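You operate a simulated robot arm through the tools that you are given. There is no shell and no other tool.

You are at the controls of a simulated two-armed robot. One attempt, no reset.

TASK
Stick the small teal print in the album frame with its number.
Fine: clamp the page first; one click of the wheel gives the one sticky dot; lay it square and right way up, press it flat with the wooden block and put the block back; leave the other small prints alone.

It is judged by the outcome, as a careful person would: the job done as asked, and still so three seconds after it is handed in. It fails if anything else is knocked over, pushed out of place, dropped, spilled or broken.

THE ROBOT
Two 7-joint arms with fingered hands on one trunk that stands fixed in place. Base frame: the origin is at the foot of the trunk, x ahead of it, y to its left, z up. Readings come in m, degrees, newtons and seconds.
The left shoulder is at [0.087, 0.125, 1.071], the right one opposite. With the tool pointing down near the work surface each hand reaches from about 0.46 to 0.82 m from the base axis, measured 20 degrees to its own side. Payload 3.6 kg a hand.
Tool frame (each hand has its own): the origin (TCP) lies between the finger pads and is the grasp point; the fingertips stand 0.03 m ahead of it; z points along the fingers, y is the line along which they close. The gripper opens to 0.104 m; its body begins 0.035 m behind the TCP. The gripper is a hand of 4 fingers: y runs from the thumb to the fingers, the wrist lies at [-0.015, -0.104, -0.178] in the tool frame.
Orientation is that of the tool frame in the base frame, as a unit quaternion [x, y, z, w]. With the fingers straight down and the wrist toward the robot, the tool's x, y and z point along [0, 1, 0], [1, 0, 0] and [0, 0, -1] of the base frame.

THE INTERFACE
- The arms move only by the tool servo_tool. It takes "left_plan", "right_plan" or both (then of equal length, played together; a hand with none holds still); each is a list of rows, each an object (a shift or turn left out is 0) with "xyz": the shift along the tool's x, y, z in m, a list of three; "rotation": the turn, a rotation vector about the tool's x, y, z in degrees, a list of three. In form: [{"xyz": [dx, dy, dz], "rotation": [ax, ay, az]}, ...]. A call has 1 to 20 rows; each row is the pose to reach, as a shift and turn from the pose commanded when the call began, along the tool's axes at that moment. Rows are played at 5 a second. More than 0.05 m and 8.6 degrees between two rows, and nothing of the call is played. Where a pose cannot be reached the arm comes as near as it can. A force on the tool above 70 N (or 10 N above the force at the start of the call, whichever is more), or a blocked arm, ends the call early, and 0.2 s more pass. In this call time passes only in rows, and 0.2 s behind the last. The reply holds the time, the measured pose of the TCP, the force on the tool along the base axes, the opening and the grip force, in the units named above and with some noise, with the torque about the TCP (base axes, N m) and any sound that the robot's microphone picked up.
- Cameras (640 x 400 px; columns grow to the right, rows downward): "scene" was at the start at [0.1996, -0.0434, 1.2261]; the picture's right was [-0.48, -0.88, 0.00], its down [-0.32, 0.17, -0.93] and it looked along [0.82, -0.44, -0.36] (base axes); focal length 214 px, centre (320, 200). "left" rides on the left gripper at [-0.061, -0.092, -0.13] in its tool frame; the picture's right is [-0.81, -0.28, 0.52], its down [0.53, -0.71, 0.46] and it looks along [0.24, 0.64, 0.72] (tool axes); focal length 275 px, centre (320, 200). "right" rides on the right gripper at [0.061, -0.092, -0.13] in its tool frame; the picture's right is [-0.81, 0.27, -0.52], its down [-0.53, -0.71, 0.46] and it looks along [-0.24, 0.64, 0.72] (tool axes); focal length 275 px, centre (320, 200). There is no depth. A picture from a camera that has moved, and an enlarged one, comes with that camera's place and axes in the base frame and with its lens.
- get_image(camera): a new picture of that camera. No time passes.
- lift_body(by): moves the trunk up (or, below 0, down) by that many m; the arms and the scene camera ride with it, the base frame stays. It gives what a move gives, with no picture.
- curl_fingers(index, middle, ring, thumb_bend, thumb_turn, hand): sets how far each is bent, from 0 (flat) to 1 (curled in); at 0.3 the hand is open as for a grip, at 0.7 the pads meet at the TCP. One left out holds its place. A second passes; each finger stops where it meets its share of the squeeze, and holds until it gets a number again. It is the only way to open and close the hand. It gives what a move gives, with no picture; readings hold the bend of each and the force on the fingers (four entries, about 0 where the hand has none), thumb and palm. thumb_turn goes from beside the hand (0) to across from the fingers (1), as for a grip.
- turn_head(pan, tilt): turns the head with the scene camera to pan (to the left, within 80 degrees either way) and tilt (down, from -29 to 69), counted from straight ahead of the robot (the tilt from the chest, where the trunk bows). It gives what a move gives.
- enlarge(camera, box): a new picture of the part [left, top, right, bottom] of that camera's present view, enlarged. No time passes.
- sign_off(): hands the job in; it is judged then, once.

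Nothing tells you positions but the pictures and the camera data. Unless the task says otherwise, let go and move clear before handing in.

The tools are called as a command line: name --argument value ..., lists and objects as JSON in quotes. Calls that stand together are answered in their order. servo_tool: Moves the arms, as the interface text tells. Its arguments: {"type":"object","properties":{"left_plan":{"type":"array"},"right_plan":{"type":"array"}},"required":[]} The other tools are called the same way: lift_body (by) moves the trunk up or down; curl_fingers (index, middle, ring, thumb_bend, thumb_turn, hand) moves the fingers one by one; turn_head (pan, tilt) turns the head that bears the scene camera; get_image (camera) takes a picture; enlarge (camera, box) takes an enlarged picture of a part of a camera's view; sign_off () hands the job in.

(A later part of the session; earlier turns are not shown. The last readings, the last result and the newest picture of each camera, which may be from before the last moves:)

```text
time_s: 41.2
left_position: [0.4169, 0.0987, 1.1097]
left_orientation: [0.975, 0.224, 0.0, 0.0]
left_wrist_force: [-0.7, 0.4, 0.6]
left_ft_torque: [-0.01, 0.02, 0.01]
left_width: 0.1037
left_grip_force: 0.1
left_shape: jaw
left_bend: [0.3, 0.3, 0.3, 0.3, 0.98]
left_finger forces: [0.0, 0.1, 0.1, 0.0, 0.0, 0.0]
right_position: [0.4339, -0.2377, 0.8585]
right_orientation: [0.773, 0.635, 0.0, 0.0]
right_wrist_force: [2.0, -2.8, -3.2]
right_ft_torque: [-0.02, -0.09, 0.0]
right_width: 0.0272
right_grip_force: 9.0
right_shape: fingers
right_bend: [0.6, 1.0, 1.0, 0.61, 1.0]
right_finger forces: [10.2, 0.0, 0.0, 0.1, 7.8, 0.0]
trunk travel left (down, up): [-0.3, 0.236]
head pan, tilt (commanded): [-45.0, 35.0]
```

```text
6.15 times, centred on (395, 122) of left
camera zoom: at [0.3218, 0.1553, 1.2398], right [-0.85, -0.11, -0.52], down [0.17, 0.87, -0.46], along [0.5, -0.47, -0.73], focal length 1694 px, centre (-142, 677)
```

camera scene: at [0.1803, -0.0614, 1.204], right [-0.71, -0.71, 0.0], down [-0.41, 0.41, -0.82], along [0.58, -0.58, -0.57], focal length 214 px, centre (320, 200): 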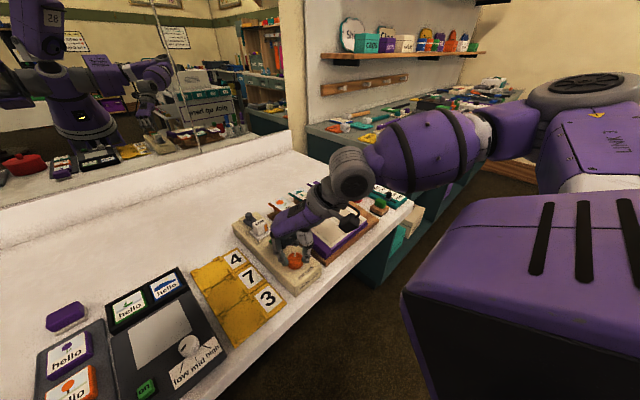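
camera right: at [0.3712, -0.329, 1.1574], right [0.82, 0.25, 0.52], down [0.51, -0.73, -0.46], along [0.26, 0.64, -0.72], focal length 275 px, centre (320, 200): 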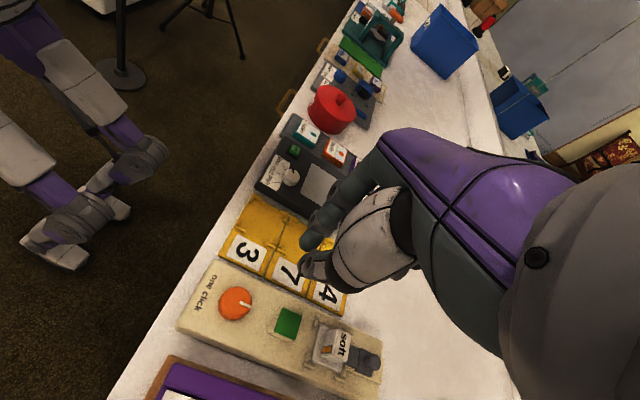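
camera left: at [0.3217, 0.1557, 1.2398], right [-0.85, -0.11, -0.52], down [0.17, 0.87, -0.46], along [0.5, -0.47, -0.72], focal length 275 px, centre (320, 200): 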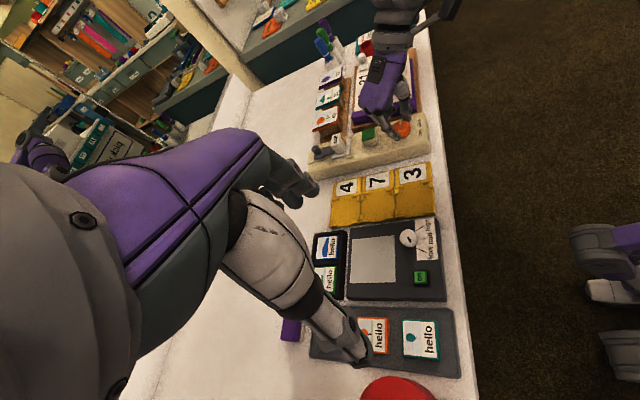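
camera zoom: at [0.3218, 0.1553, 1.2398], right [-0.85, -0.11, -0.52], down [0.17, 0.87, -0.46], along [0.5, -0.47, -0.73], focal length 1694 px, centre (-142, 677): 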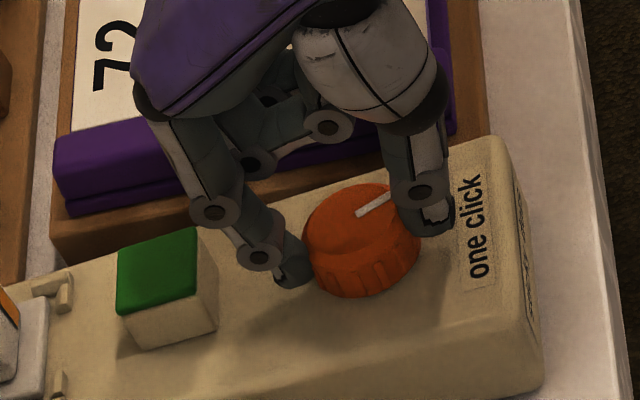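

The mark has gone round about 150° clockwise with no click and no dot seen. I take a careful look all round the dispenser before deciding whether to continue.

get_image --camera "right"

enlarge --camera "scene" --box '[230, 195, 350, 300]'

enlarge --camera "left" --box '[300, 60, 450, 180]'

```text
taken
camera right: at [0.3564, -0.16, 0.9894], right [0.11, -0.85, 0.52], down [-0.8, -0.39, -0.46], along [0.59, -0.36, -0.72], focal length 275 px, centre (320, 200)
```

right: 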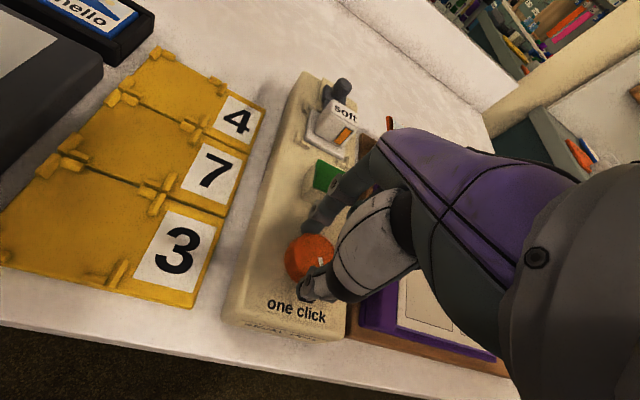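

```text
3.81 times, centred on (290, 248) of scene
camera zoom: at [0.1805, -0.0617, 1.204], right [-0.71, -0.71, 0.0], down [-0.41, 0.41, -0.82], along [0.58, -0.58, -0.57], focal length 817 px, centre (434, 19)
```

zoom: 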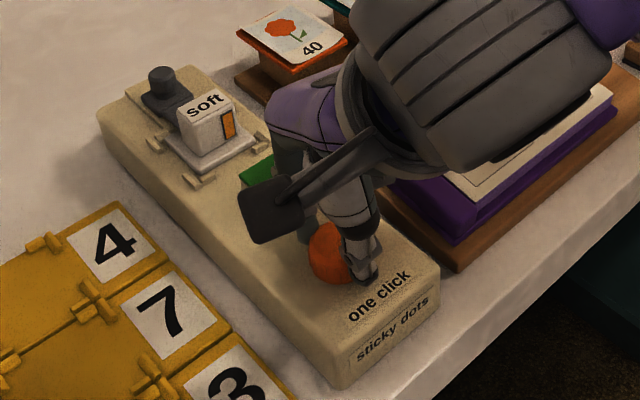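

```text
3.33 times, centred on (375, 120) of left
camera zoom: at [0.3218, 0.1553, 1.2398], right [-0.85, -0.11, -0.52], down [0.17, 0.87, -0.46], along [0.5, -0.47, -0.73], focal length 918 px, centre (137, 467)
```

zoom: 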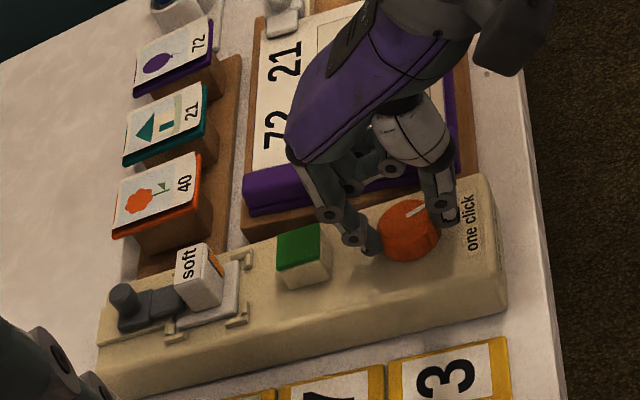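

servo_tool --right_plan '[{"xyz": [0, 0, 0], "rotation": [0, 0, 4]}, {"xyz": [0, 0, 0], "rotation": [0, 0, 8]}, {"xyz": [0, 0, 0], "rotation": [0, 0, 12]}]'

enlarge --camera "left" --box '[350, 90, 440, 155]'

```text
time_s: 42.0
left_position: [0.419, 0.099, 1.1099]
left_orientation: [0.974, 0.225, 0.0, 0.0]
left_wrist_force: [-0.2, 1.0, 0.2]
left_ft_torque: [0.03, -0.04, -0.01]
left_width: 0.104
left_grip_force: 0.2
left_shape: jaw
left_bend: [0.3, 0.3, 0.3, 0.3, 0.98]
left_finger forces: [0.1, 0.1, 0.0, 0.0, 0.0, 0.0]
right_position: [0.4335, -0.2387, 0.858]
right_orientation: [0.834, 0.551, 0.0, 0.0]
right_wrist_force: [0.9, -2.5, -3.9]
right_ft_torque: [-0.05, -0.07, 0.01]
right_width: 0.0274
right_grip_force: 9.2
right_shape: fingers
right_bend: [0.59, 1.0, 1.0, 0.61, 1.0]
right_finger forces: [10.6, 0.0, 0.0, 0.1, 7.9, 0.0]
trunk travel left (down, up): [-0.3, 0.236]
head pan, tilt (commanded): [-45.0, 35.0]
```

```text
6.15 times, centred on (395, 122) of left
camera zoom: at [0.3218, 0.1554, 1.2398], right [-0.85, -0.11, -0.52], down [0.17, 0.87, -0.46], along [0.5, -0.47, -0.73], focal length 1694 px, centre (-142, 677)
```

zoom: 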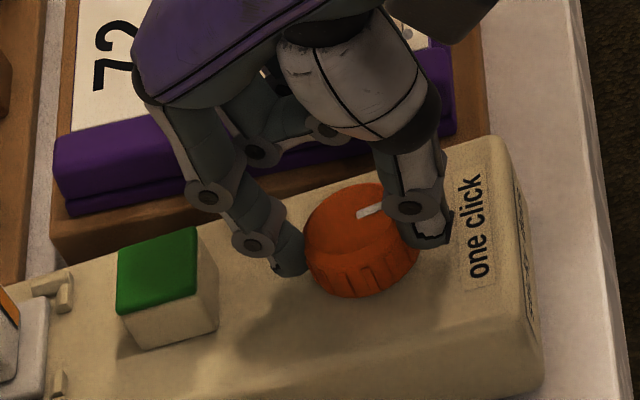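

servo_tool --right_plan '[{"xyz": [0, 0, 0], "rotation": [0, 0, 4]}, {"xyz": [0, 0, 0], "rotation": [0, 0, 8]}, {"xyz": [0, 0, 0], "rotation": [0, 0, 12]}, {"xyz": [0, 0, 0], "rotation": [0, 0, 16]}]'

enlarge --camera "left" --box '[350, 90, 440, 155]'

```text
time_s: 43.0
left_position: [0.4175, 0.0999, 1.1109]
left_orientation: [0.974, 0.225, -0.001, 0.0]
left_wrist_force: [-0.5, 0.3, 0.8]
left_ft_torque: [-0.01, 0.0, -0.01]
left_width: 0.1038
left_grip_force: 0.1
left_shape: jaw
left_bend: [0.3, 0.3, 0.3, 0.3, 0.98]
left_finger forces: [0.0, 0.1, 0.1, 0.1, 0.0, 0.1]
right_position: [0.4335, -0.2373, 0.8584]
right_orientation: [0.902, 0.431, 0.001, 0.0]
right_wrist_force: [3.1, 0.8, -2.8]
right_ft_torque: [0.02, -0.15, 0.14]
right_width: 0.0273
right_grip_force: 9.6
right_shape: fingers
right_bend: [0.59, 1.0, 1.0, 0.62, 1.0]
right_finger forces: [11.3, 0.1, 0.0, 0.0, 7.5, 0.0]
trunk travel left (down, up): [-0.3, 0.236]
head pan, tilt (commanded): [-45.0, 35.0]
```

```text
6.15 times, centred on (395, 122) of left
camera zoom: at [0.3219, 0.1557, 1.2397], right [-0.85, -0.11, -0.52], down [0.17, 0.87, -0.46], along [0.5, -0.47, -0.73], focal length 1694 px, centre (-142, 677)
```

zoom: 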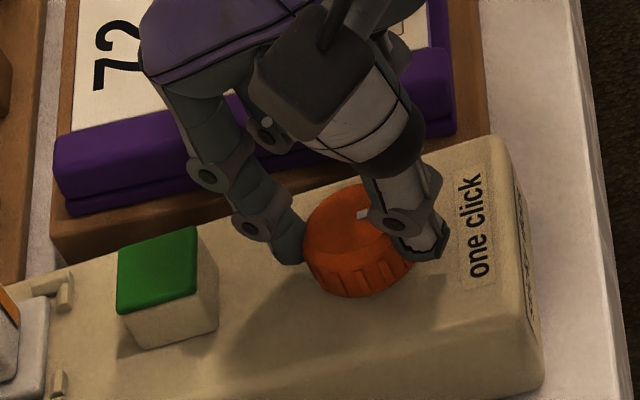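

The torque about the wheel axis has risen to 0.14 N·m — this may be the detent building up (or a stop). I go on a few degrees slowly.

servo_tool --right_plan '[{"xyz": [0, 0, 0], "rotation": [0, 0, 3]}, {"xyz": [0, 0, 0], "rotation": [0, 0, 6]}]'

enlarge --camera "left" --box '[350, 90, 440, 155]'

```text
time_s: 43.6
left_position: [0.4181, 0.0997, 1.1085]
left_orientation: [0.974, 0.225, 0.0, 0.0]
left_wrist_force: [-0.1, 0.1, -0.2]
left_ft_torque: [0.0, 0.02, -0.02]
left_width: 0.1038
left_grip_force: 0.1
left_shape: jaw
left_bend: [0.3, 0.3, 0.3, 0.3, 0.98]
left_finger forces: [0.1, 0.1, 0.0, 0.0, 0.1, 0.0]
right_position: [0.4346, -0.2365, 0.858]
right_orientation: [0.924, 0.382, 0.0, 0.0]
right_wrist_force: [3.7, 3.2, -3.5]
right_ft_torque: [0.06, -0.13, 0.22]
right_width: 0.0269
right_grip_force: 10.4
right_shape: fingers
right_bend: [0.59, 1.0, 1.0, 0.62, 1.0]
right_finger forces: [12.9, 0.0, 0.0, 0.0, 8.0, 0.1]
trunk travel left (down, up): [-0.3, 0.236]
head pan, tilt (commanded): [-45.0, 35.0]
```

```text
6.15 times, centred on (395, 122) of left
camera zoom: at [0.3221, 0.1559, 1.2396], right [-0.85, -0.11, -0.52], down [0.17, 0.87, -0.46], along [0.5, -0.47, -0.72], focal length 1694 px, centre (-142, 677)
```

zoom: 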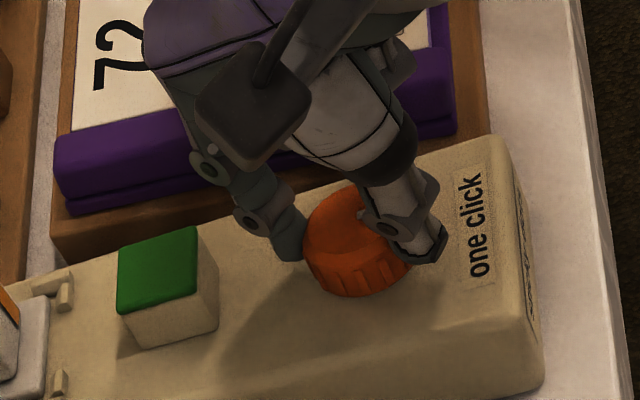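

The wheel has come up against a hard stop at about 170° clockwise without any click. So the click must lie in the other direction; I turn back counter-clockwise in short moves and listen after each.

servo_tool --right_plan '[{"xyz": [0, 0, 0], "rotation": [0, 0, -4]}, {"xyz": [0, 0, 0], "rotation": [0, 0, -8]}, {"xyz": [0, 0, 0], "rotation": [0, 0, -12]}]'

enlarge --camera "left" --box '[350, 90, 440, 155]'

```text
time_s: 44.4
left_position: [0.4173, 0.0999, 1.1101]
left_orientation: [0.974, 0.225, -0.001, 0.0]
left_wrist_force: [0.4, -0.2, -0.8]
left_ft_torque: [0.0, 0.03, 0.0]
left_width: 0.1036
left_grip_force: 0.0
left_shape: jaw
left_bend: [0.3, 0.3, 0.3, 0.3, 0.98]
left_finger forces: [0.0, 0.0, 0.0, 0.0, 0.1, 0.0]
right_position: [0.4332, -0.2371, 0.8586]
right_orientation: [0.879, 0.477, 0.0, 0.0]
right_wrist_force: [1.9, -0.6, -0.2]
right_ft_torque: [0.01, -0.04, 0.01]
right_width: 0.027
right_grip_force: 10.5
right_shape: fingers
right_bend: [0.59, 1.0, 1.0, 0.62, 1.0]
right_finger forces: [11.1, 0.1, 0.0, 0.0, 9.4, 0.1]
trunk travel left (down, up): [-0.3, 0.236]
head pan, tilt (commanded): [-45.0, 35.0]
```

```text
6.15 times, centred on (395, 122) of left
camera zoom: at [0.3215, 0.1555, 1.2399], right [-0.85, -0.11, -0.52], down [0.17, 0.87, -0.46], along [0.5, -0.47, -0.72], focal length 1694 px, centre (-142, 677)
```

zoom: 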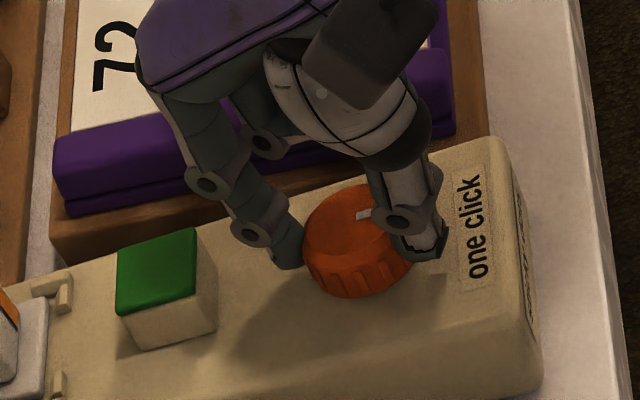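

servo_tool --right_plan '[{"xyz": [0, 0, 0], "rotation": [0, 0, -4]}, {"xyz": [0, 0, 0], "rotation": [0, 0, -8]}, {"xyz": [0, 0, 0], "rotation": [0, 0, -12]}]'

servo_tool --right_plan '[{"xyz": [0, 0, 0], "rotation": [0, 0, -4]}, {"xyz": [0, 0, 0], "rotation": [0, 0, -8]}, {"xyz": [0, 0, 0], "rotation": [0, 0, -12]}]'

enlarge --camera "left" --box '[350, 90, 440, 155]'

```text
time_s: 45.2
left_position: [0.4168, 0.0999, 1.1097]
left_orientation: [0.974, 0.225, 0.0, 0.0]
left_wrist_force: [0.4, -0.1, 0.4]
left_ft_torque: [0.0, 0.01, 0.04]
left_width: 0.1036
left_grip_force: 0.0
left_shape: jaw
left_bend: [0.3, 0.3, 0.3, 0.3, 0.98]
left_finger forces: [0.0, 0.0, 0.1, 0.0, 0.0, 0.0]
right_position: [0.434, -0.2374, 0.858]
right_orientation: [0.823, 0.568, -0.001, -0.001]
right_wrist_force: [-0.4, -2.3, 0.6]
right_ft_torque: [-0.06, 0.0, -0.03]
right_width: 0.0272
right_grip_force: 9.8
right_shape: fingers
right_bend: [0.59, 1.0, 1.0, 0.62, 1.0]
right_finger forces: [9.8, 0.0, 0.0, 0.0, 9.6, 0.1]
trunk travel left (down, up): [-0.3, 0.236]
head pan, tilt (commanded): [-45.0, 35.0]
```

```text
time_s: 46.0
left_position: [0.4176, 0.1, 1.1088]
left_orientation: [0.974, 0.225, 0.0, 0.0]
left_wrist_force: [0.7, -0.2, -0.1]
left_ft_torque: [0.02, -0.02, -0.02]
left_width: 0.1036
left_grip_force: 0.0
left_shape: jaw
left_bend: [0.3, 0.3, 0.3, 0.3, 0.98]
left_finger forces: [0.1, 0.0, 0.0, 0.1, 0.0, 0.0]
right_position: [0.4337, -0.2372, 0.8587]
right_orientation: [0.76, 0.65, 0.0, 0.0]
right_wrist_force: [-1.2, -1.3, 0.9]
right_ft_torque: [-0.04, 0.06, 0.02]
right_width: 0.027
right_grip_force: 9.5
right_shape: fingers
right_bend: [0.59, 1.0, 1.0, 0.62, 1.0]
right_finger forces: [8.6, 0.0, 0.1, 0.1, 10.1, 0.0]
trunk travel left (down, up): [-0.3, 0.236]
head pan, tilt (commanded): [-45.0, 35.0]
```

```text
6.15 times, centred on (395, 122) of left
camera zoom: at [0.3211, 0.1554, 1.24], right [-0.85, -0.11, -0.52], down [0.17, 0.87, -0.46], along [0.5, -0.47, -0.72], focal length 1694 px, centre (-142, 677)
```

zoom: 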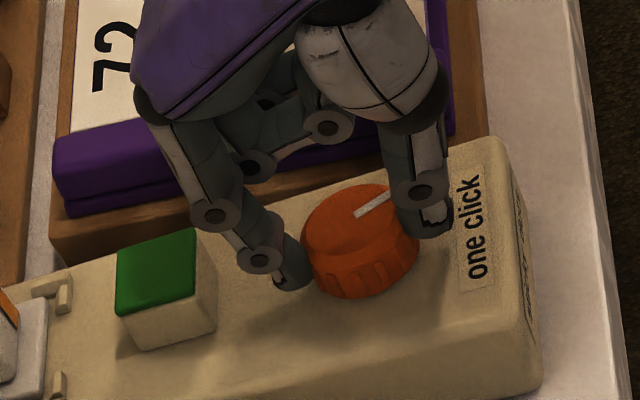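

servo_tool --right_plan '[{"xyz": [0, 0, 0], "rotation": [0, 0, -5]}, {"xyz": [0, 0, 0], "rotation": [0, 0, -10]}, {"xyz": [0, 0, 0], "rotation": [0, 0, -15]}]'

servo_tool --right_plan '[{"xyz": [0, 0, 0], "rotation": [0, 0, -5]}, {"xyz": [0, 0, 0], "rotation": [0, 0, -10]}, {"xyz": [0, 0, 0], "rotation": [0, 0, -15]}]'

enlarge --camera "left" --box '[350, 90, 440, 155]'

```text
time_s: 46.8
left_position: [0.4167, 0.0995, 1.109]
left_orientation: [0.974, 0.225, 0.001, 0.0]
left_wrist_force: [-0.4, -0.5, -0.3]
left_ft_torque: [0.0, 0.02, 0.0]
left_width: 0.1036
left_grip_force: 0.1
left_shape: jaw
left_bend: [0.3, 0.3, 0.3, 0.3, 0.98]
left_finger forces: [0.1, 0.1, 0.0, 0.0, 0.1, 0.0]
right_position: [0.4331, -0.238, 0.8584]
right_orientation: [0.669, 0.743, 0.0, 0.0]
right_wrist_force: [-1.5, -2.6, 2.2]
right_ft_torque: [-0.06, 0.08, 0.02]
right_width: 0.0267
right_grip_force: 9.6
right_shape: fingers
right_bend: [0.6, 1.0, 1.0, 0.62, 1.0]
right_finger forces: [8.3, 0.0, 0.0, 0.0, 10.8, 0.0]
trunk travel left (down, up): [-0.3, 0.236]
head pan, tilt (commanded): [-45.0, 35.0]
```

```text
time_s: 47.6
left_position: [0.4171, 0.0999, 1.11]
left_orientation: [0.974, 0.225, 0.0, 0.0]
left_wrist_force: [0.2, 0.4, 0.1]
left_ft_torque: [0.02, -0.01, 0.0]
left_width: 0.1036
left_grip_force: 0.0
left_shape: jaw
left_bend: [0.3, 0.3, 0.3, 0.3, 0.98]
left_finger forces: [0.0, 0.1, 0.0, 0.0, 0.0, 0.1]
right_position: [0.4332, -0.237, 0.8582]
right_orientation: [0.566, 0.825, -0.001, 0.0]
right_wrist_force: [-2.0, -2.7, 0.9]
right_ft_torque: [-0.06, 0.07, -0.03]
right_width: 0.0269
right_grip_force: 9.3
right_shape: fingers
right_bend: [0.6, 1.0, 1.0, 0.61, 1.0]
right_finger forces: [8.0, 0.0, 0.0, 0.0, 11.1, 0.1]
trunk travel left (down, up): [-0.3, 0.236]
head pan, tilt (commanded): [-45.0, 35.0]
```

```text
6.15 times, centred on (395, 122) of left
camera zoom: at [0.3211, 0.1554, 1.24], right [-0.85, -0.11, -0.52], down [0.17, 0.87, -0.46], along [0.5, -0.47, -0.72], focal length 1694 px, centre (-142, 677)
```

zoom: 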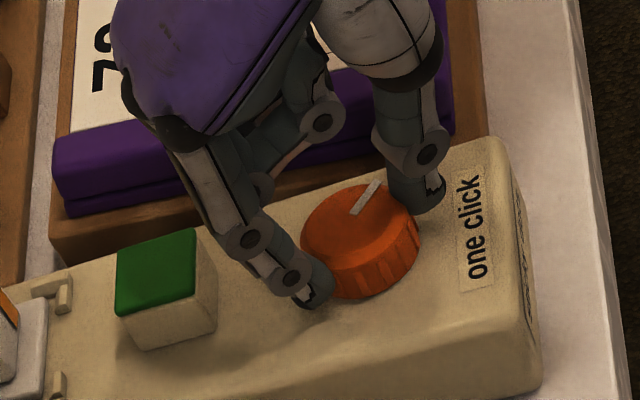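

Back at about 125°, no click yet. I keep unwinding.

servo_tool --right_plan '[{"xyz": [0, 0, 0], "rotation": [0, 0, -5]}, {"xyz": [0, 0, 0], "rotation": [0, 0, -10]}, {"xyz": [0, 0, 0], "rotation": [0, 0, -15]}]'

servo_tool --right_plan '[{"xyz": [0, 0, 0], "rotation": [0, 0, -5]}, {"xyz": [0, 0, 0], "rotation": [0, 0, -10]}, {"xyz": [0, 0, 0], "rotation": [0, 0, -15]}]'

servo_tool --right_plan '[{"xyz": [0, 0, 0], "rotation": [0, 0, -5]}, {"xyz": [0, 0, 0], "rotation": [0, 0, -10]}, {"xyz": [0, 0, 0], "rotation": [0, 0, -15]}]'

enlarge --camera "left" --box '[350, 90, 440, 155]'

```text
time_s: 48.4
left_position: [0.4162, 0.0993, 1.1109]
left_orientation: [0.974, 0.225, 0.0, 0.0]
left_wrist_force: [-0.6, 0.1, 0.7]
left_ft_torque: [0.01, -0.01, -0.01]
left_width: 0.1036
left_grip_force: 0.1
left_shape: jaw
left_bend: [0.3, 0.3, 0.3, 0.3, 0.98]
left_finger forces: [0.0, 0.0, 0.0, 0.0, 0.0, 0.0]
right_position: [0.4332, -0.2381, 0.858]
right_orientation: [0.453, 0.891, 0.001, -0.001]
right_wrist_force: [-3.0, -2.4, 0.6]
right_ft_torque: [-0.12, 0.09, 0.02]
right_width: 0.0268
right_grip_force: 9.8
right_shape: fingers
right_bend: [0.6, 1.0, 1.0, 0.61, 1.0]
right_finger forces: [8.0, 0.1, 0.0, 0.0, 11.3, 0.0]
trunk travel left (down, up): [-0.3, 0.236]
head pan, tilt (commanded): [-45.0, 35.0]
```

```text
time_s: 49.2
left_position: [0.4162, 0.099, 1.1096]
left_orientation: [0.974, 0.224, 0.0, -0.001]
left_wrist_force: [0.3, -0.3, 0.0]
left_ft_torque: [-0.01, 0.01, 0.02]
left_width: 0.1035
left_grip_force: 0.1
left_shape: jaw
left_bend: [0.3, 0.3, 0.3, 0.3, 0.98]
left_finger forces: [0.0, 0.0, 0.1, 0.0, 0.1, 0.1]
right_position: [0.4333, -0.2368, 0.8573]
right_orientation: [0.333, 0.943, 0.001, 0.0]
right_wrist_force: [-2.6, -3.4, 0.7]
right_ft_torque: [-0.14, 0.09, 0.02]
right_width: 0.0271
right_grip_force: 10.0
right_shape: fingers
right_bend: [0.61, 1.0, 1.0, 0.61, 1.0]
right_finger forces: [7.8, 0.0, 0.1, 0.0, 11.8, 0.0]
trunk travel left (down, up): [-0.3, 0.236]
head pan, tilt (commanded): [-45.0, 35.0]
```

```text
time_s: 50.0
left_position: [0.4164, 0.0988, 1.1101]
left_orientation: [0.974, 0.225, 0.0, 0.0]
left_wrist_force: [0.2, 0.0, 0.8]
left_ft_torque: [0.0, -0.01, 0.0]
left_width: 0.1035
left_grip_force: 0.1
left_shape: jaw
left_bend: [0.3, 0.3, 0.3, 0.3, 0.98]
left_finger forces: [0.0, 0.0, 0.1, 0.0, 0.0, 0.0]
right_position: [0.4331, -0.2373, 0.8592]
right_orientation: [0.207, 0.978, 0.0, -0.001]
right_wrist_force: [-2.3, -3.7, 2.6]
right_ft_torque: [-0.16, 0.06, -0.06]
right_width: 0.0269
right_grip_force: 10.5
right_shape: fingers
right_bend: [0.61, 1.0, 1.0, 0.61, 1.0]
right_finger forces: [8.0, 0.0, 0.0, 0.0, 12.2, 0.1]
trunk travel left (down, up): [-0.3, 0.236]
head pan, tilt (commanded): [-45.0, 35.0]
```

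```text
6.15 times, centred on (395, 122) of left
camera zoom: at [0.321, 0.1554, 1.24], right [-0.85, -0.11, -0.52], down [0.17, 0.87, -0.46], along [0.5, -0.47, -0.72], focal length 1694 px, centre (-142, 677)
```

zoom: 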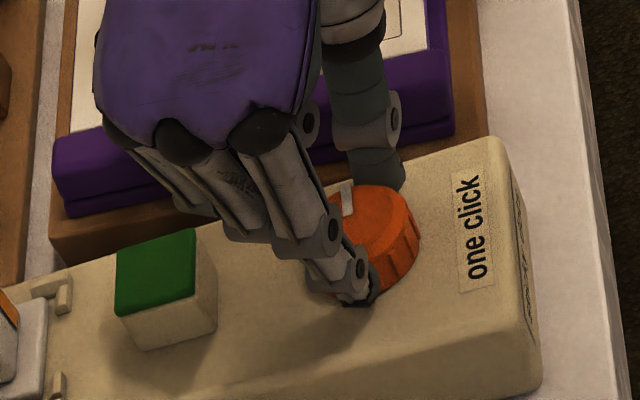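

servo_tool --right_plan '[{"xyz": [0, 0, 0], "rotation": [0, 0, -5]}, {"xyz": [0, 0, 0], "rotation": [0, 0, -10]}, {"xyz": [0, 0, 0], "rotation": [0, 0, -15]}]'

servo_tool --right_plan '[{"xyz": [0, 0, 0], "rotation": [0, 0, -5]}, {"xyz": [0, 0, 0], "rotation": [0, 0, -10]}, {"xyz": [0, 0, 0], "rotation": [0, 0, -15]}]'

enlarge --camera "left" --box '[350, 90, 440, 155]'

enlarge --camera "scene" --box '[255, 220, 335, 290]'

```text
time_s: 50.8
left_position: [0.4154, 0.0998, 1.1105]
left_orientation: [0.974, 0.225, 0.0, 0.0]
left_wrist_force: [0.3, -0.5, -0.1]
left_ft_torque: [-0.02, -0.02, -0.01]
left_width: 0.1037
left_grip_force: 0.0
left_shape: jaw
left_bend: [0.3, 0.3, 0.3, 0.3, 0.98]
left_finger forces: [0.0, 0.0, 0.0, 0.2, 0.1, 0.0]
right_position: [0.4332, -0.2377, 0.8583]
right_orientation: [0.078, 0.997, 0.0, 0.0]
right_wrist_force: [-4.2, -3.4, 1.3]
right_ft_torque: [-0.17, 0.05, -0.04]
right_width: 0.0266
right_grip_force: 10.1
right_shape: fingers
right_bend: [0.61, 1.0, 1.0, 0.61, 1.0]
right_finger forces: [8.1, 0.0, 0.0, 0.0, 11.9, 0.0]
trunk travel left (down, up): [-0.3, 0.236]
head pan, tilt (commanded): [-45.0, 35.0]
```

```text
time_s: 51.6
left_position: [0.4164, 0.0984, 1.111]
left_orientation: [0.974, 0.225, 0.0, 0.0]
left_wrist_force: [0.5, 0.2, 0.4]
left_ft_torque: [0.02, -0.04, 0.01]
left_width: 0.1036
left_grip_force: 0.1
left_shape: jaw
left_bend: [0.3, 0.3, 0.3, 0.3, 0.98]
left_finger forces: [0.1, 0.0, 0.0, 0.0, 0.0, 0.1]
right_position: [0.4338, -0.2386, 0.8585]
right_orientation: [-0.053, 0.999, 0.0, 0.0]
right_wrist_force: [-3.8, -5.7, 0.5]
right_ft_torque: [-0.18, 0.09, -0.02]
right_width: 0.0269
right_grip_force: 10.5
right_shape: fingers
right_bend: [0.61, 1.0, 1.0, 0.61, 1.0]
right_finger forces: [8.5, 0.0, 0.1, 0.0, 12.0, 0.1]
trunk travel left (down, up): [-0.3, 0.236]
head pan, tilt (commanded): [-45.0, 35.0]
```

```text
6.15 times, centred on (395, 122) of left
camera zoom: at [0.321, 0.1551, 1.24], right [-0.85, -0.11, -0.52], down [0.17, 0.87, -0.45], along [0.5, -0.47, -0.72], focal length 1694 px, centre (-142, 677)
```

zoom: 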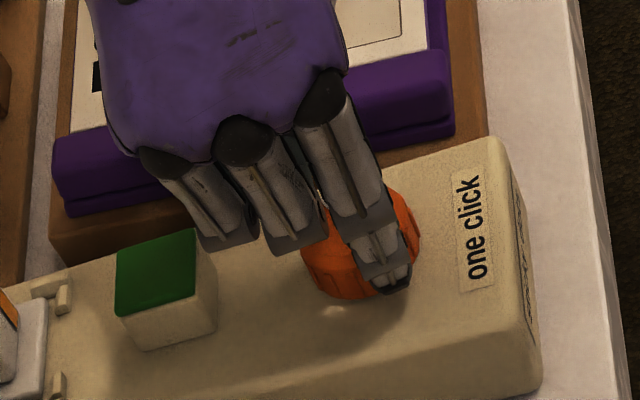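

```text
5.71 times, centred on (295, 255) of scene
camera zoom: at [0.1798, -0.0619, 1.2041], right [-0.71, -0.71, 0.0], down [-0.41, 0.41, -0.82], along [0.58, -0.58, -0.57], focal length 1226 px, centre (463, -114)
```

zoom: 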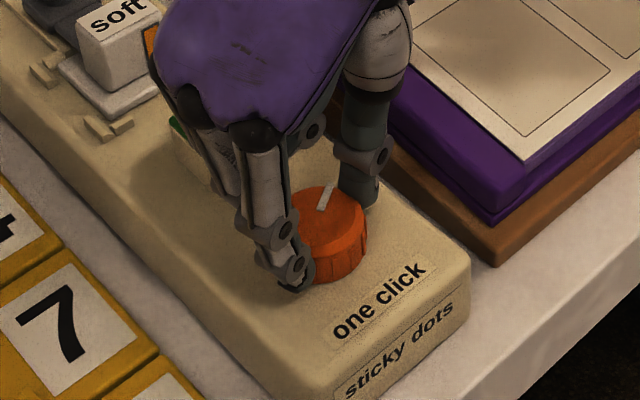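

The wheel is back at about 53°, still silent. I regrasp: open, lift, turn the hand clockwise about 130°, then come down again.

curl_fingers --hand "right" --index 0.48 --thumb_bend 0.47

servo_tool --right_plan '[{"xyz": [0, 0, -0.03]}, {"xyz": [0, 0, -0.06]}, {"xyz": [0, 0, -0.06], "rotation": [0, 0, 8]}, {"xyz": [0, 0, -0.06], "rotation": [0, 0, 16]}, {"xyz": [0, 0, -0.06], "rotation": [0, 0, 24]}, {"xyz": [0, 0, -0.06], "rotation": [0, 0, 32]}, {"xyz": [0, 0, -0.06], "rotation": [0, 0, 40]}, {"xyz": [0, 0, -0.06], "rotation": [0, 0, 48]}, {"xyz": [0, 0, -0.06], "rotation": [0, 0, 56]}, {"xyz": [0, 0, -0.06], "rotation": [0, 0, 64]}, {"xyz": [0, 0, -0.06], "rotation": [0, 0, 72]}, {"xyz": [0, 0, -0.06], "rotation": [0, 0, 80]}, {"xyz": [0, 0, -0.06], "rotation": [0, 0, 88]}, {"xyz": [0, 0, -0.06], "rotation": [0, 0, 96]}, {"xyz": [0, 0, -0.06], "rotation": [0, 0, 104]}, {"xyz": [0, 0, -0.06], "rotation": [0, 0, 112]}, {"xyz": [0, 0, -0.06], "rotation": [0, 0, 120]}, {"xyz": [0, 0, -0.06], "rotation": [0, 0, 128]}]'

enlarge --camera "left" --box '[330, 70, 450, 160]'

enlarge --camera "scene" --box '[235, 200, 335, 290]'

```text
time_s: 52.6
left_position: [0.4171, 0.1002, 1.1098]
left_orientation: [0.974, 0.225, -0.001, -0.001]
left_wrist_force: [-0.4, 0.2, 1.1]
left_ft_torque: [0.0, 0.01, -0.04]
left_width: 0.1038
left_grip_force: 0.0
left_shape: jaw
left_bend: [0.3, 0.3, 0.3, 0.3, 0.98]
left_finger forces: [0.0, 0.1, 0.0, 0.0, 0.0, 0.1]
right_position: [0.4336, -0.2384, 0.8594]
right_orientation: [-0.053, 0.999, 0.0, 0.0]
right_wrist_force: [1.2, 0.1, -1.0]
right_ft_torque: [0.0, -0.02, -0.02]
right_width: 0.0579
right_grip_force: 0.0
right_shape: fingers
right_bend: [0.48, 1.0, 1.0, 0.47, 1.0]
right_finger forces: [0.0, 0.0, 0.0, 0.0, 0.0, 0.1]
trunk travel left (down, up): [-0.3, 0.236]
head pan, tilt (commanded): [-45.0, 35.0]
```

```text
time_s: 56.4
left_position: [0.4182, 0.1008, 1.1101]
left_orientation: [0.974, 0.225, -0.001, 0.001]
left_wrist_force: [0.5, 0.6, -1.0]
left_ft_torque: [-0.03, 0.0, -0.01]
left_width: 0.1039
left_grip_force: 0.0
left_shape: jaw
left_bend: [0.3, 0.3, 0.3, 0.3, 0.98]
left_finger forces: [0.1, 0.0, 0.1, 0.0, 0.1, 0.1]
right_position: [0.433, -0.2379, 0.9186]
right_orientation: [0.876, 0.483, 0.0, 0.0]
right_wrist_force: [-0.6, 0.9, 0.2]
right_ft_torque: [0.01, 0.05, 0.02]
right_width: 0.058
right_grip_force: 0.1
right_shape: fingers
right_bend: [0.48, 1.0, 1.0, 0.47, 1.0]
right_finger forces: [0.1, 0.0, 0.0, 0.0, 0.0, 0.0]
trunk travel left (down, up): [-0.3, 0.236]
head pan, tilt (commanded): [-45.0, 35.0]
```

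```text
4.44 times, centred on (390, 115) of left
camera zoom: at [0.3215, 0.1559, 1.2398], right [-0.85, -0.11, -0.52], down [0.17, 0.87, -0.46], along [0.5, -0.47, -0.72], focal length 1224 px, centre (9, 578)
```

zoom: 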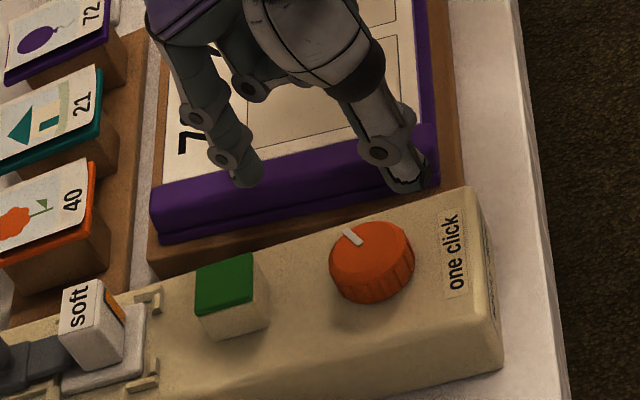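

```text
4.44 times, centred on (285, 245) of scene
camera zoom: at [0.1803, -0.0611, 1.204], right [-0.71, -0.71, 0.0], down [-0.41, 0.41, -0.82], along [0.58, -0.58, -0.57], focal length 953 px, centre (476, 0)
```

zoom: 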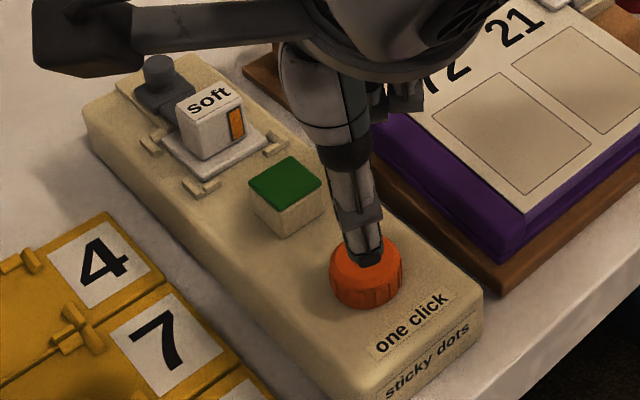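

The wheel's mark is visible and unchanged. I lower the hand around the wheel again and grip.

servo_tool --right_plan '[{"xyz": [0, 0, 0.03]}, {"xyz": [0, 0, 0.05]}, {"xyz": [0, 0, 0.061]}]'

curl_fingers --hand "right" --index 0.75 --thumb_bend 0.72

enlarge --camera "left" --box '[350, 90, 440, 155]'

```text
time_s: 57.2
left_position: [0.4166, 0.1, 1.1103]
left_orientation: [0.974, 0.225, 0.0, 0.0]
left_wrist_force: [0.0, 0.4, -0.6]
left_ft_torque: [-0.01, 0.02, 0.01]
left_width: 0.1038
left_grip_force: 0.1
left_shape: jaw
left_bend: [0.3, 0.3, 0.3, 0.3, 0.98]
left_finger forces: [0.0, 0.0, 0.1, 0.0, 0.0, 0.1]
right_position: [0.4337, -0.2391, 0.858]
right_orientation: [0.875, 0.485, 0.0, 0.0]
right_wrist_force: [-1.0, 0.3, 0.7]
right_ft_torque: [0.02, 0.01, -0.03]
right_width: 0.0581
right_grip_force: 0.1
right_shape: fingers
right_bend: [0.48, 1.0, 1.0, 0.47, 1.0]
right_finger forces: [0.1, 0.0, 0.1, 0.0, 0.0, 0.0]
trunk travel left (down, up): [-0.3, 0.236]
head pan, tilt (commanded): [-45.0, 35.0]
```

```text
time_s: 58.2
left_position: [0.4174, 0.0996, 1.1093]
left_orientation: [0.974, 0.225, 0.0, -0.001]
left_wrist_force: [0.1, 0.0, 0.1]
left_ft_torque: [0.0, -0.05, 0.0]
left_width: 0.1038
left_grip_force: 0.1
left_shape: jaw
left_bend: [0.3, 0.3, 0.3, 0.3, 0.98]
left_finger forces: [0.1, 0.0, 0.0, 0.0, 0.0, 0.1]
right_position: [0.4333, -0.2374, 0.8564]
right_orientation: [0.874, 0.485, -0.001, 0.0]
right_wrist_force: [0.7, 0.9, -3.1]
right_ft_torque: [0.04, -0.04, 0.0]
right_width: 0.0266
right_grip_force: 9.3
right_shape: fingers
right_bend: [0.6, 1.0, 1.0, 0.62, 1.0]
right_finger forces: [9.3, 0.0, 0.1, 0.0, 9.6, 0.1]
trunk travel left (down, up): [-0.3, 0.236]
head pan, tilt (commanded): [-45.0, 35.0]
```

```text
6.15 times, centred on (395, 122) of left
camera zoom: at [0.3215, 0.1557, 1.2398], right [-0.85, -0.11, -0.52], down [0.17, 0.87, -0.46], along [0.5, -0.47, -0.72], focal length 1694 px, centre (-142, 677)
```

zoom: 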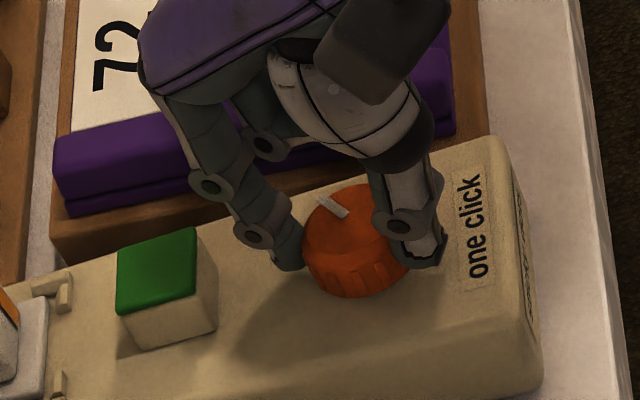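

servo_tool --right_plan '[{"xyz": [0, 0, 0], "rotation": [0, 0, -4]}, {"xyz": [0, 0, 0], "rotation": [0, 0, -8]}, {"xyz": [0, 0, 0], "rotation": [0, 0, -12]}]'

servo_tool --right_plan '[{"xyz": [0, 0, 0], "rotation": [0, 0, -4]}, {"xyz": [0, 0, 0], "rotation": [0, 0, -8]}, {"xyz": [0, 0, 0], "rotation": [0, 0, -12]}]'

servo_tool --right_plan '[{"xyz": [0, 0, 0], "rotation": [0, 0, -4]}, {"xyz": [0, 0, 0], "rotation": [0, 0, -8]}, {"xyz": [0, 0, 0], "rotation": [0, 0, -12]}]'

enlarge --camera "left" --box '[350, 90, 440, 155]'

```text
time_s: 59.0
left_position: [0.4169, 0.0995, 1.1095]
left_orientation: [0.974, 0.225, -0.001, 0.0]
left_wrist_force: [-0.1, 0.3, 0.2]
left_ft_torque: [-0.02, -0.01, -0.01]
left_width: 0.1037
left_grip_force: 0.1
left_shape: jaw
left_bend: [0.3, 0.3, 0.3, 0.3, 0.98]
left_finger forces: [0.0, 0.1, 0.1, 0.0, 0.1, 0.0]
right_position: [0.4324, -0.2383, 0.858]
right_orientation: [0.819, 0.574, 0.0, -0.001]
right_wrist_force: [-0.9, 0.7, -1.4]
right_ft_torque: [-0.01, 0.03, -0.03]
right_width: 0.0268
right_grip_force: 9.3
right_shape: fingers
right_bend: [0.6, 1.0, 1.0, 0.62, 1.0]
right_finger forces: [8.6, 0.0, 0.1, 0.1, 10.3, 0.0]
trunk travel left (down, up): [-0.3, 0.236]
head pan, tilt (commanded): [-45.0, 35.0]
```

```text
time_s: 59.8
left_position: [0.4181, 0.1001, 1.1105]
left_orientation: [0.974, 0.225, 0.0, 0.0]
left_wrist_force: [0.0, -0.2, -0.5]
left_ft_torque: [0.0, 0.04, 0.0]
left_width: 0.1037
left_grip_force: 0.1
left_shape: jaw
left_bend: [0.3, 0.3, 0.3, 0.3, 0.98]
left_finger forces: [0.2, 0.0, 0.1, 0.1, 0.0, 0.0]
right_position: [0.4333, -0.2381, 0.8568]
right_orientation: [0.754, 0.657, 0.0, 0.001]
right_wrist_force: [-2.3, 0.6, -2.7]
right_ft_torque: [-0.01, 0.07, -0.02]
right_width: 0.0268
right_grip_force: 9.1
right_shape: fingers
right_bend: [0.6, 1.0, 1.0, 0.62, 1.0]
right_finger forces: [7.8, 0.1, 0.0, 0.1, 10.8, 0.0]
trunk travel left (down, up): [-0.3, 0.236]
head pan, tilt (commanded): [-45.0, 35.0]
```

```text
time_s: 60.6
left_position: [0.4163, 0.0996, 1.1097]
left_orientation: [0.974, 0.225, 0.0, 0.0]
left_wrist_force: [0.7, -0.1, 0.1]
left_ft_torque: [0.01, -0.02, 0.02]
left_width: 0.104
left_grip_force: 0.0
left_shape: jaw
left_bend: [0.3, 0.3, 0.3, 0.3, 0.98]
left_finger forces: [0.1, 0.0, 0.0, 0.1, 0.0, 0.1]
right_position: [0.4334, -0.2376, 0.857]
right_orientation: [0.683, 0.731, -0.001, 0.0]
right_wrist_force: [-4.6, -2.1, -3.7]
right_ft_torque: [-0.04, 0.09, -0.05]
right_width: 0.0269
right_grip_force: 9.0
right_shape: fingers
right_bend: [0.6, 1.0, 1.0, 0.62, 1.0]
right_finger forces: [7.1, 0.0, 0.1, 0.0, 11.6, 0.1]
trunk travel left (down, up): [-0.3, 0.236]
head pan, tilt (commanded): [-45.0, 35.0]
```

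```text
6.15 times, centred on (395, 122) of left
camera zoom: at [0.3211, 0.1552, 1.24], right [-0.85, -0.11, -0.52], down [0.17, 0.87, -0.46], along [0.5, -0.47, -0.72], focal length 1694 px, centre (-142, 677)
```

zoom: 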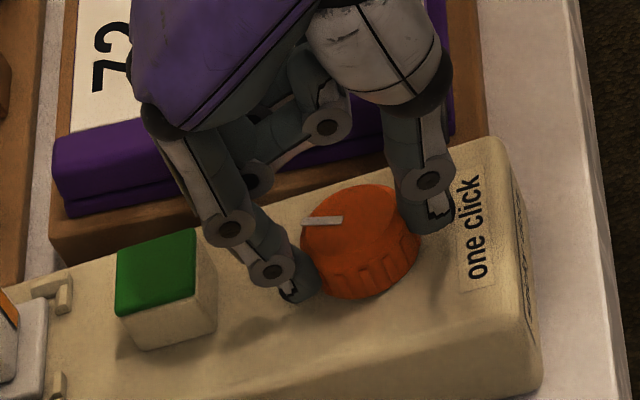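

The mark is nearly back to its start direction. From here I turn counter-clockwise in small moves.

servo_tool --right_plan '[{"xyz": [0, 0, 0], "rotation": [0, 0, -4]}, {"xyz": [0, 0, 0], "rotation": [0, 0, -8]}]'

servo_tool --right_plan '[{"xyz": [0, 0, 0], "rotation": [0, 0, -4]}, {"xyz": [0, 0, 0], "rotation": [0, 0, -8]}]'

enlarge --camera "left" --box '[350, 90, 440, 155]'

```text
time_s: 61.2
left_position: [0.4168, 0.0996, 1.1104]
left_orientation: [0.974, 0.225, 0.001, 0.0]
left_wrist_force: [-0.8, -0.4, 0.6]
left_ft_torque: [0.0, -0.01, 0.04]
left_width: 0.1037
left_grip_force: 0.1
left_shape: jaw
left_bend: [0.3, 0.3, 0.3, 0.3, 0.98]
left_finger forces: [0.0, 0.1, 0.0, 0.0, 0.0, 0.0]
right_position: [0.4336, -0.239, 0.8572]
right_orientation: [0.63, 0.777, 0.0, -0.001]
right_wrist_force: [-5.2, -2.2, -3.9]
right_ft_torque: [-0.08, 0.12, -0.01]
right_width: 0.0267
right_grip_force: 9.6
right_shape: fingers
right_bend: [0.61, 1.0, 1.0, 0.62, 1.0]
right_finger forces: [7.0, 0.0, 0.0, 0.1, 11.8, 0.0]
trunk travel left (down, up): [-0.3, 0.236]
head pan, tilt (commanded): [-45.0, 35.0]
```

```text
time_s: 61.8
left_position: [0.4166, 0.0998, 1.1103]
left_orientation: [0.974, 0.225, 0.001, 0.0]
left_wrist_force: [-1.1, -1.5, 0.8]
left_ft_torque: [-0.01, 0.01, 0.04]
left_width: 0.1038
left_grip_force: 0.0
left_shape: jaw
left_bend: [0.3, 0.3, 0.3, 0.3, 0.98]
left_finger forces: [0.1, 0.1, 0.0, 0.0, 0.0, 0.0]
right_position: [0.4329, -0.2381, 0.8579]
right_orientation: [0.574, 0.819, 0.001, 0.0]
right_wrist_force: [-4.6, -1.1, -2.5]
right_ft_torque: [-0.08, 0.1, 0.04]
right_width: 0.0267
right_grip_force: 9.5
right_shape: fingers
right_bend: [0.61, 1.0, 1.0, 0.62, 1.0]
right_finger forces: [7.2, 0.0, 0.0, 0.0, 12.1, 0.0]
trunk travel left (down, up): [-0.3, 0.236]
head pan, tilt (commanded): [-45.0, 35.0]
```

```text
6.15 times, centred on (395, 122) of left
camera zoom: at [0.321, 0.1554, 1.24], right [-0.85, -0.11, -0.52], down [0.17, 0.87, -0.46], along [0.5, -0.47, -0.72], focal length 1694 px, centre (-142, 677)
```

zoom: 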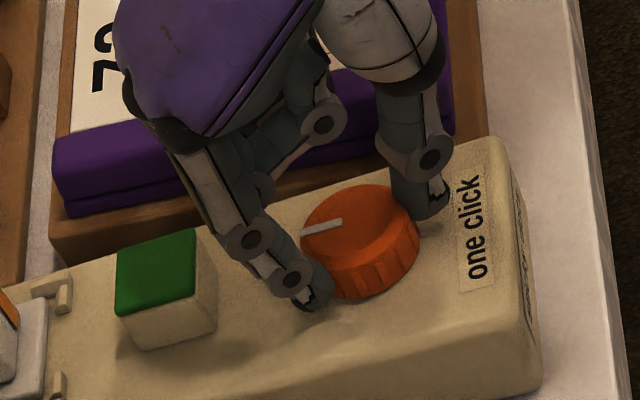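

The mark is at the start direction again. Continuing counter-clockwise, 6° at a time.

servo_tool --right_plan '[{"xyz": [0, 0, 0], "rotation": [0, 0, -3]}, {"xyz": [0, 0, 0], "rotation": [0, 0, -6]}]'

servo_tool --right_plan '[{"xyz": [0, 0, 0], "rotation": [0, 0, -3]}, {"xyz": [0, 0, 0], "rotation": [0, 0, -6]}]'

enlarge --camera "left" --box '[350, 90, 440, 155]'

```text
time_s: 62.4
left_position: [0.4156, 0.0992, 1.11]
left_orientation: [0.974, 0.225, 0.001, 0.0]
left_wrist_force: [0.0, -0.4, -0.7]
left_ft_torque: [-0.01, -0.03, -0.02]
left_width: 0.1038
left_grip_force: 0.0
left_shape: jaw
left_bend: [0.3, 0.3, 0.3, 0.3, 0.98]
left_finger forces: [0.0, 0.0, 0.0, 0.0, 0.1, 0.0]
right_position: [0.4339, -0.2376, 0.8574]
right_orientation: [0.53, 0.848, 0.0, 0.0]
right_wrist_force: [-4.6, -1.9, -3.3]
right_ft_torque: [-0.06, 0.1, -0.05]
right_width: 0.0266
right_grip_force: 9.7
right_shape: fingers
right_bend: [0.61, 1.0, 1.0, 0.61, 1.0]
right_finger forces: [6.8, 0.0, 0.0, 0.0, 12.1, 0.1]
trunk travel left (down, up): [-0.3, 0.236]
head pan, tilt (commanded): [-45.0, 35.0]
```

```text
time_s: 63.0
left_position: [0.4165, 0.0993, 1.1096]
left_orientation: [0.974, 0.225, -0.001, 0.0]
left_wrist_force: [-0.3, -1.0, 0.3]
left_ft_torque: [0.02, 0.02, 0.03]
left_width: 0.1039
left_grip_force: 0.1
left_shape: jaw
left_bend: [0.3, 0.3, 0.3, 0.3, 0.98]
left_finger forces: [0.0, 0.1, 0.0, 0.1, 0.1, 0.0]
right_position: [0.4337, -0.2381, 0.8558]
right_orientation: [0.485, 0.874, 0.0, 0.0]
right_wrist_force: [-4.5, -3.7, -2.4]
right_ft_torque: [-0.1, 0.12, -0.02]
right_width: 0.0268
right_grip_force: 9.9
right_shape: fingers
right_bend: [0.61, 1.0, 1.0, 0.61, 1.0]
right_finger forces: [6.7, 0.1, 0.1, 0.1, 12.4, 0.0]
trunk travel left (down, up): [-0.3, 0.236]
head pan, tilt (commanded): [-45.0, 35.0]
```

```text
6.15 times, centred on (395, 122) of left
camera zoom: at [0.3211, 0.1553, 1.24], right [-0.85, -0.11, -0.52], down [0.17, 0.87, -0.46], along [0.5, -0.47, -0.72], focal length 1694 px, centre (-142, 677)
```

zoom: 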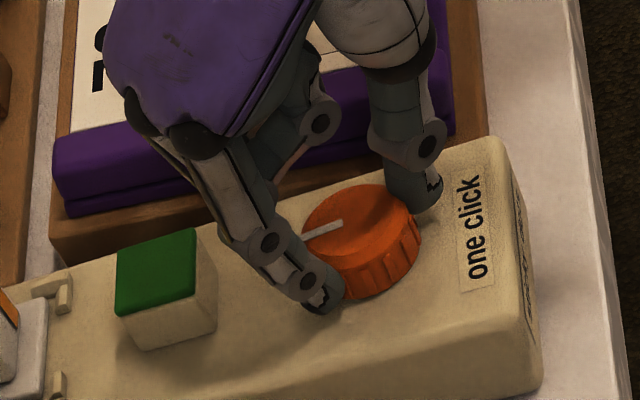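

servo_tool --right_plan '[{"xyz": [0, 0, 0], "rotation": [0, 0, -3]}, {"xyz": [0, 0, 0], "rotation": [0, 0, -6]}]'

servo_tool --right_plan '[{"xyz": [0, 0, 0], "rotation": [0, 0, -3]}, {"xyz": [0, 0, 0], "rotation": [0, 0, -6]}]'

enlarge --camera "left" --box '[350, 90, 440, 155]'

```text
time_s: 63.6
left_position: [0.4175, 0.0986, 1.1102]
left_orientation: [0.974, 0.225, -0.001, -0.001]
left_wrist_force: [1.0, -0.3, 0.2]
left_ft_torque: [0.03, 0.0, 0.04]
left_width: 0.1036
left_grip_force: 0.0
left_shape: jaw
left_bend: [0.3, 0.3, 0.3, 0.3, 0.98]
left_finger forces: [0.0, 0.1, 0.1, 0.0, 0.0, 0.0]
right_position: [0.4328, -0.2372, 0.8566]
right_orientation: [0.438, 0.899, 0.0, 0.0]
right_wrist_force: [-4.7, -3.6, -1.8]
right_ft_torque: [-0.1, 0.11, -0.05]
right_width: 0.0269
right_grip_force: 9.7
right_shape: fingers
right_bend: [0.62, 1.0, 1.0, 0.61, 1.0]
right_finger forces: [6.7, 0.0, 0.0, 0.0, 12.6, 0.1]
trunk travel left (down, up): [-0.3, 0.236]
head pan, tilt (commanded): [-45.0, 35.0]
```

```text
time_s: 64.2
left_position: [0.4169, 0.0988, 1.1106]
left_orientation: [0.974, 0.225, 0.0, -0.001]
left_wrist_force: [-0.2, -0.1, -0.2]
left_ft_torque: [0.01, 0.03, -0.03]
left_width: 0.1038
left_grip_force: 0.1
left_shape: jaw
left_bend: [0.3, 0.3, 0.3, 0.3, 0.98]
left_finger forces: [0.1, 0.0, 0.1, 0.1, 0.1, 0.0]
right_position: [0.4332, -0.2377, 0.8568]
right_orientation: [0.39, 0.921, 0.001, 0.0]
right_wrist_force: [-4.1, -3.6, -1.2]
right_ft_torque: [-0.09, 0.13, -0.02]
right_width: 0.0269
right_grip_force: 9.7
right_shape: fingers
right_bend: [0.62, 1.0, 1.0, 0.61, 1.0]
right_finger forces: [6.7, 0.0, 0.0, 0.0, 12.5, 0.0]
trunk travel left (down, up): [-0.3, 0.236]
head pan, tilt (commanded): [-45.0, 35.0]
```

```text
6.15 times, centred on (395, 122) of left
camera zoom: at [0.3211, 0.1549, 1.24], right [-0.85, -0.11, -0.52], down [0.17, 0.88, -0.45], along [0.5, -0.47, -0.73], focal length 1694 px, centre (-142, 677)
```

zoom: 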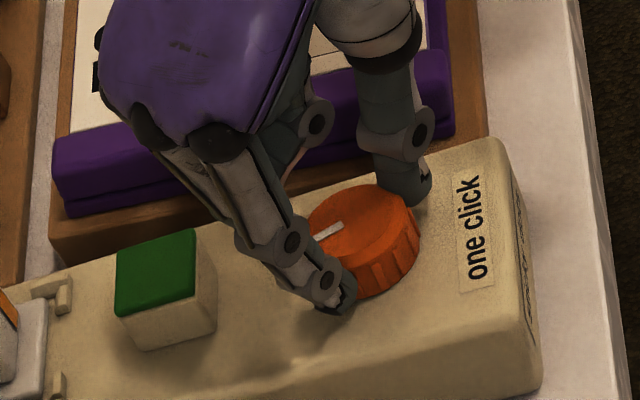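

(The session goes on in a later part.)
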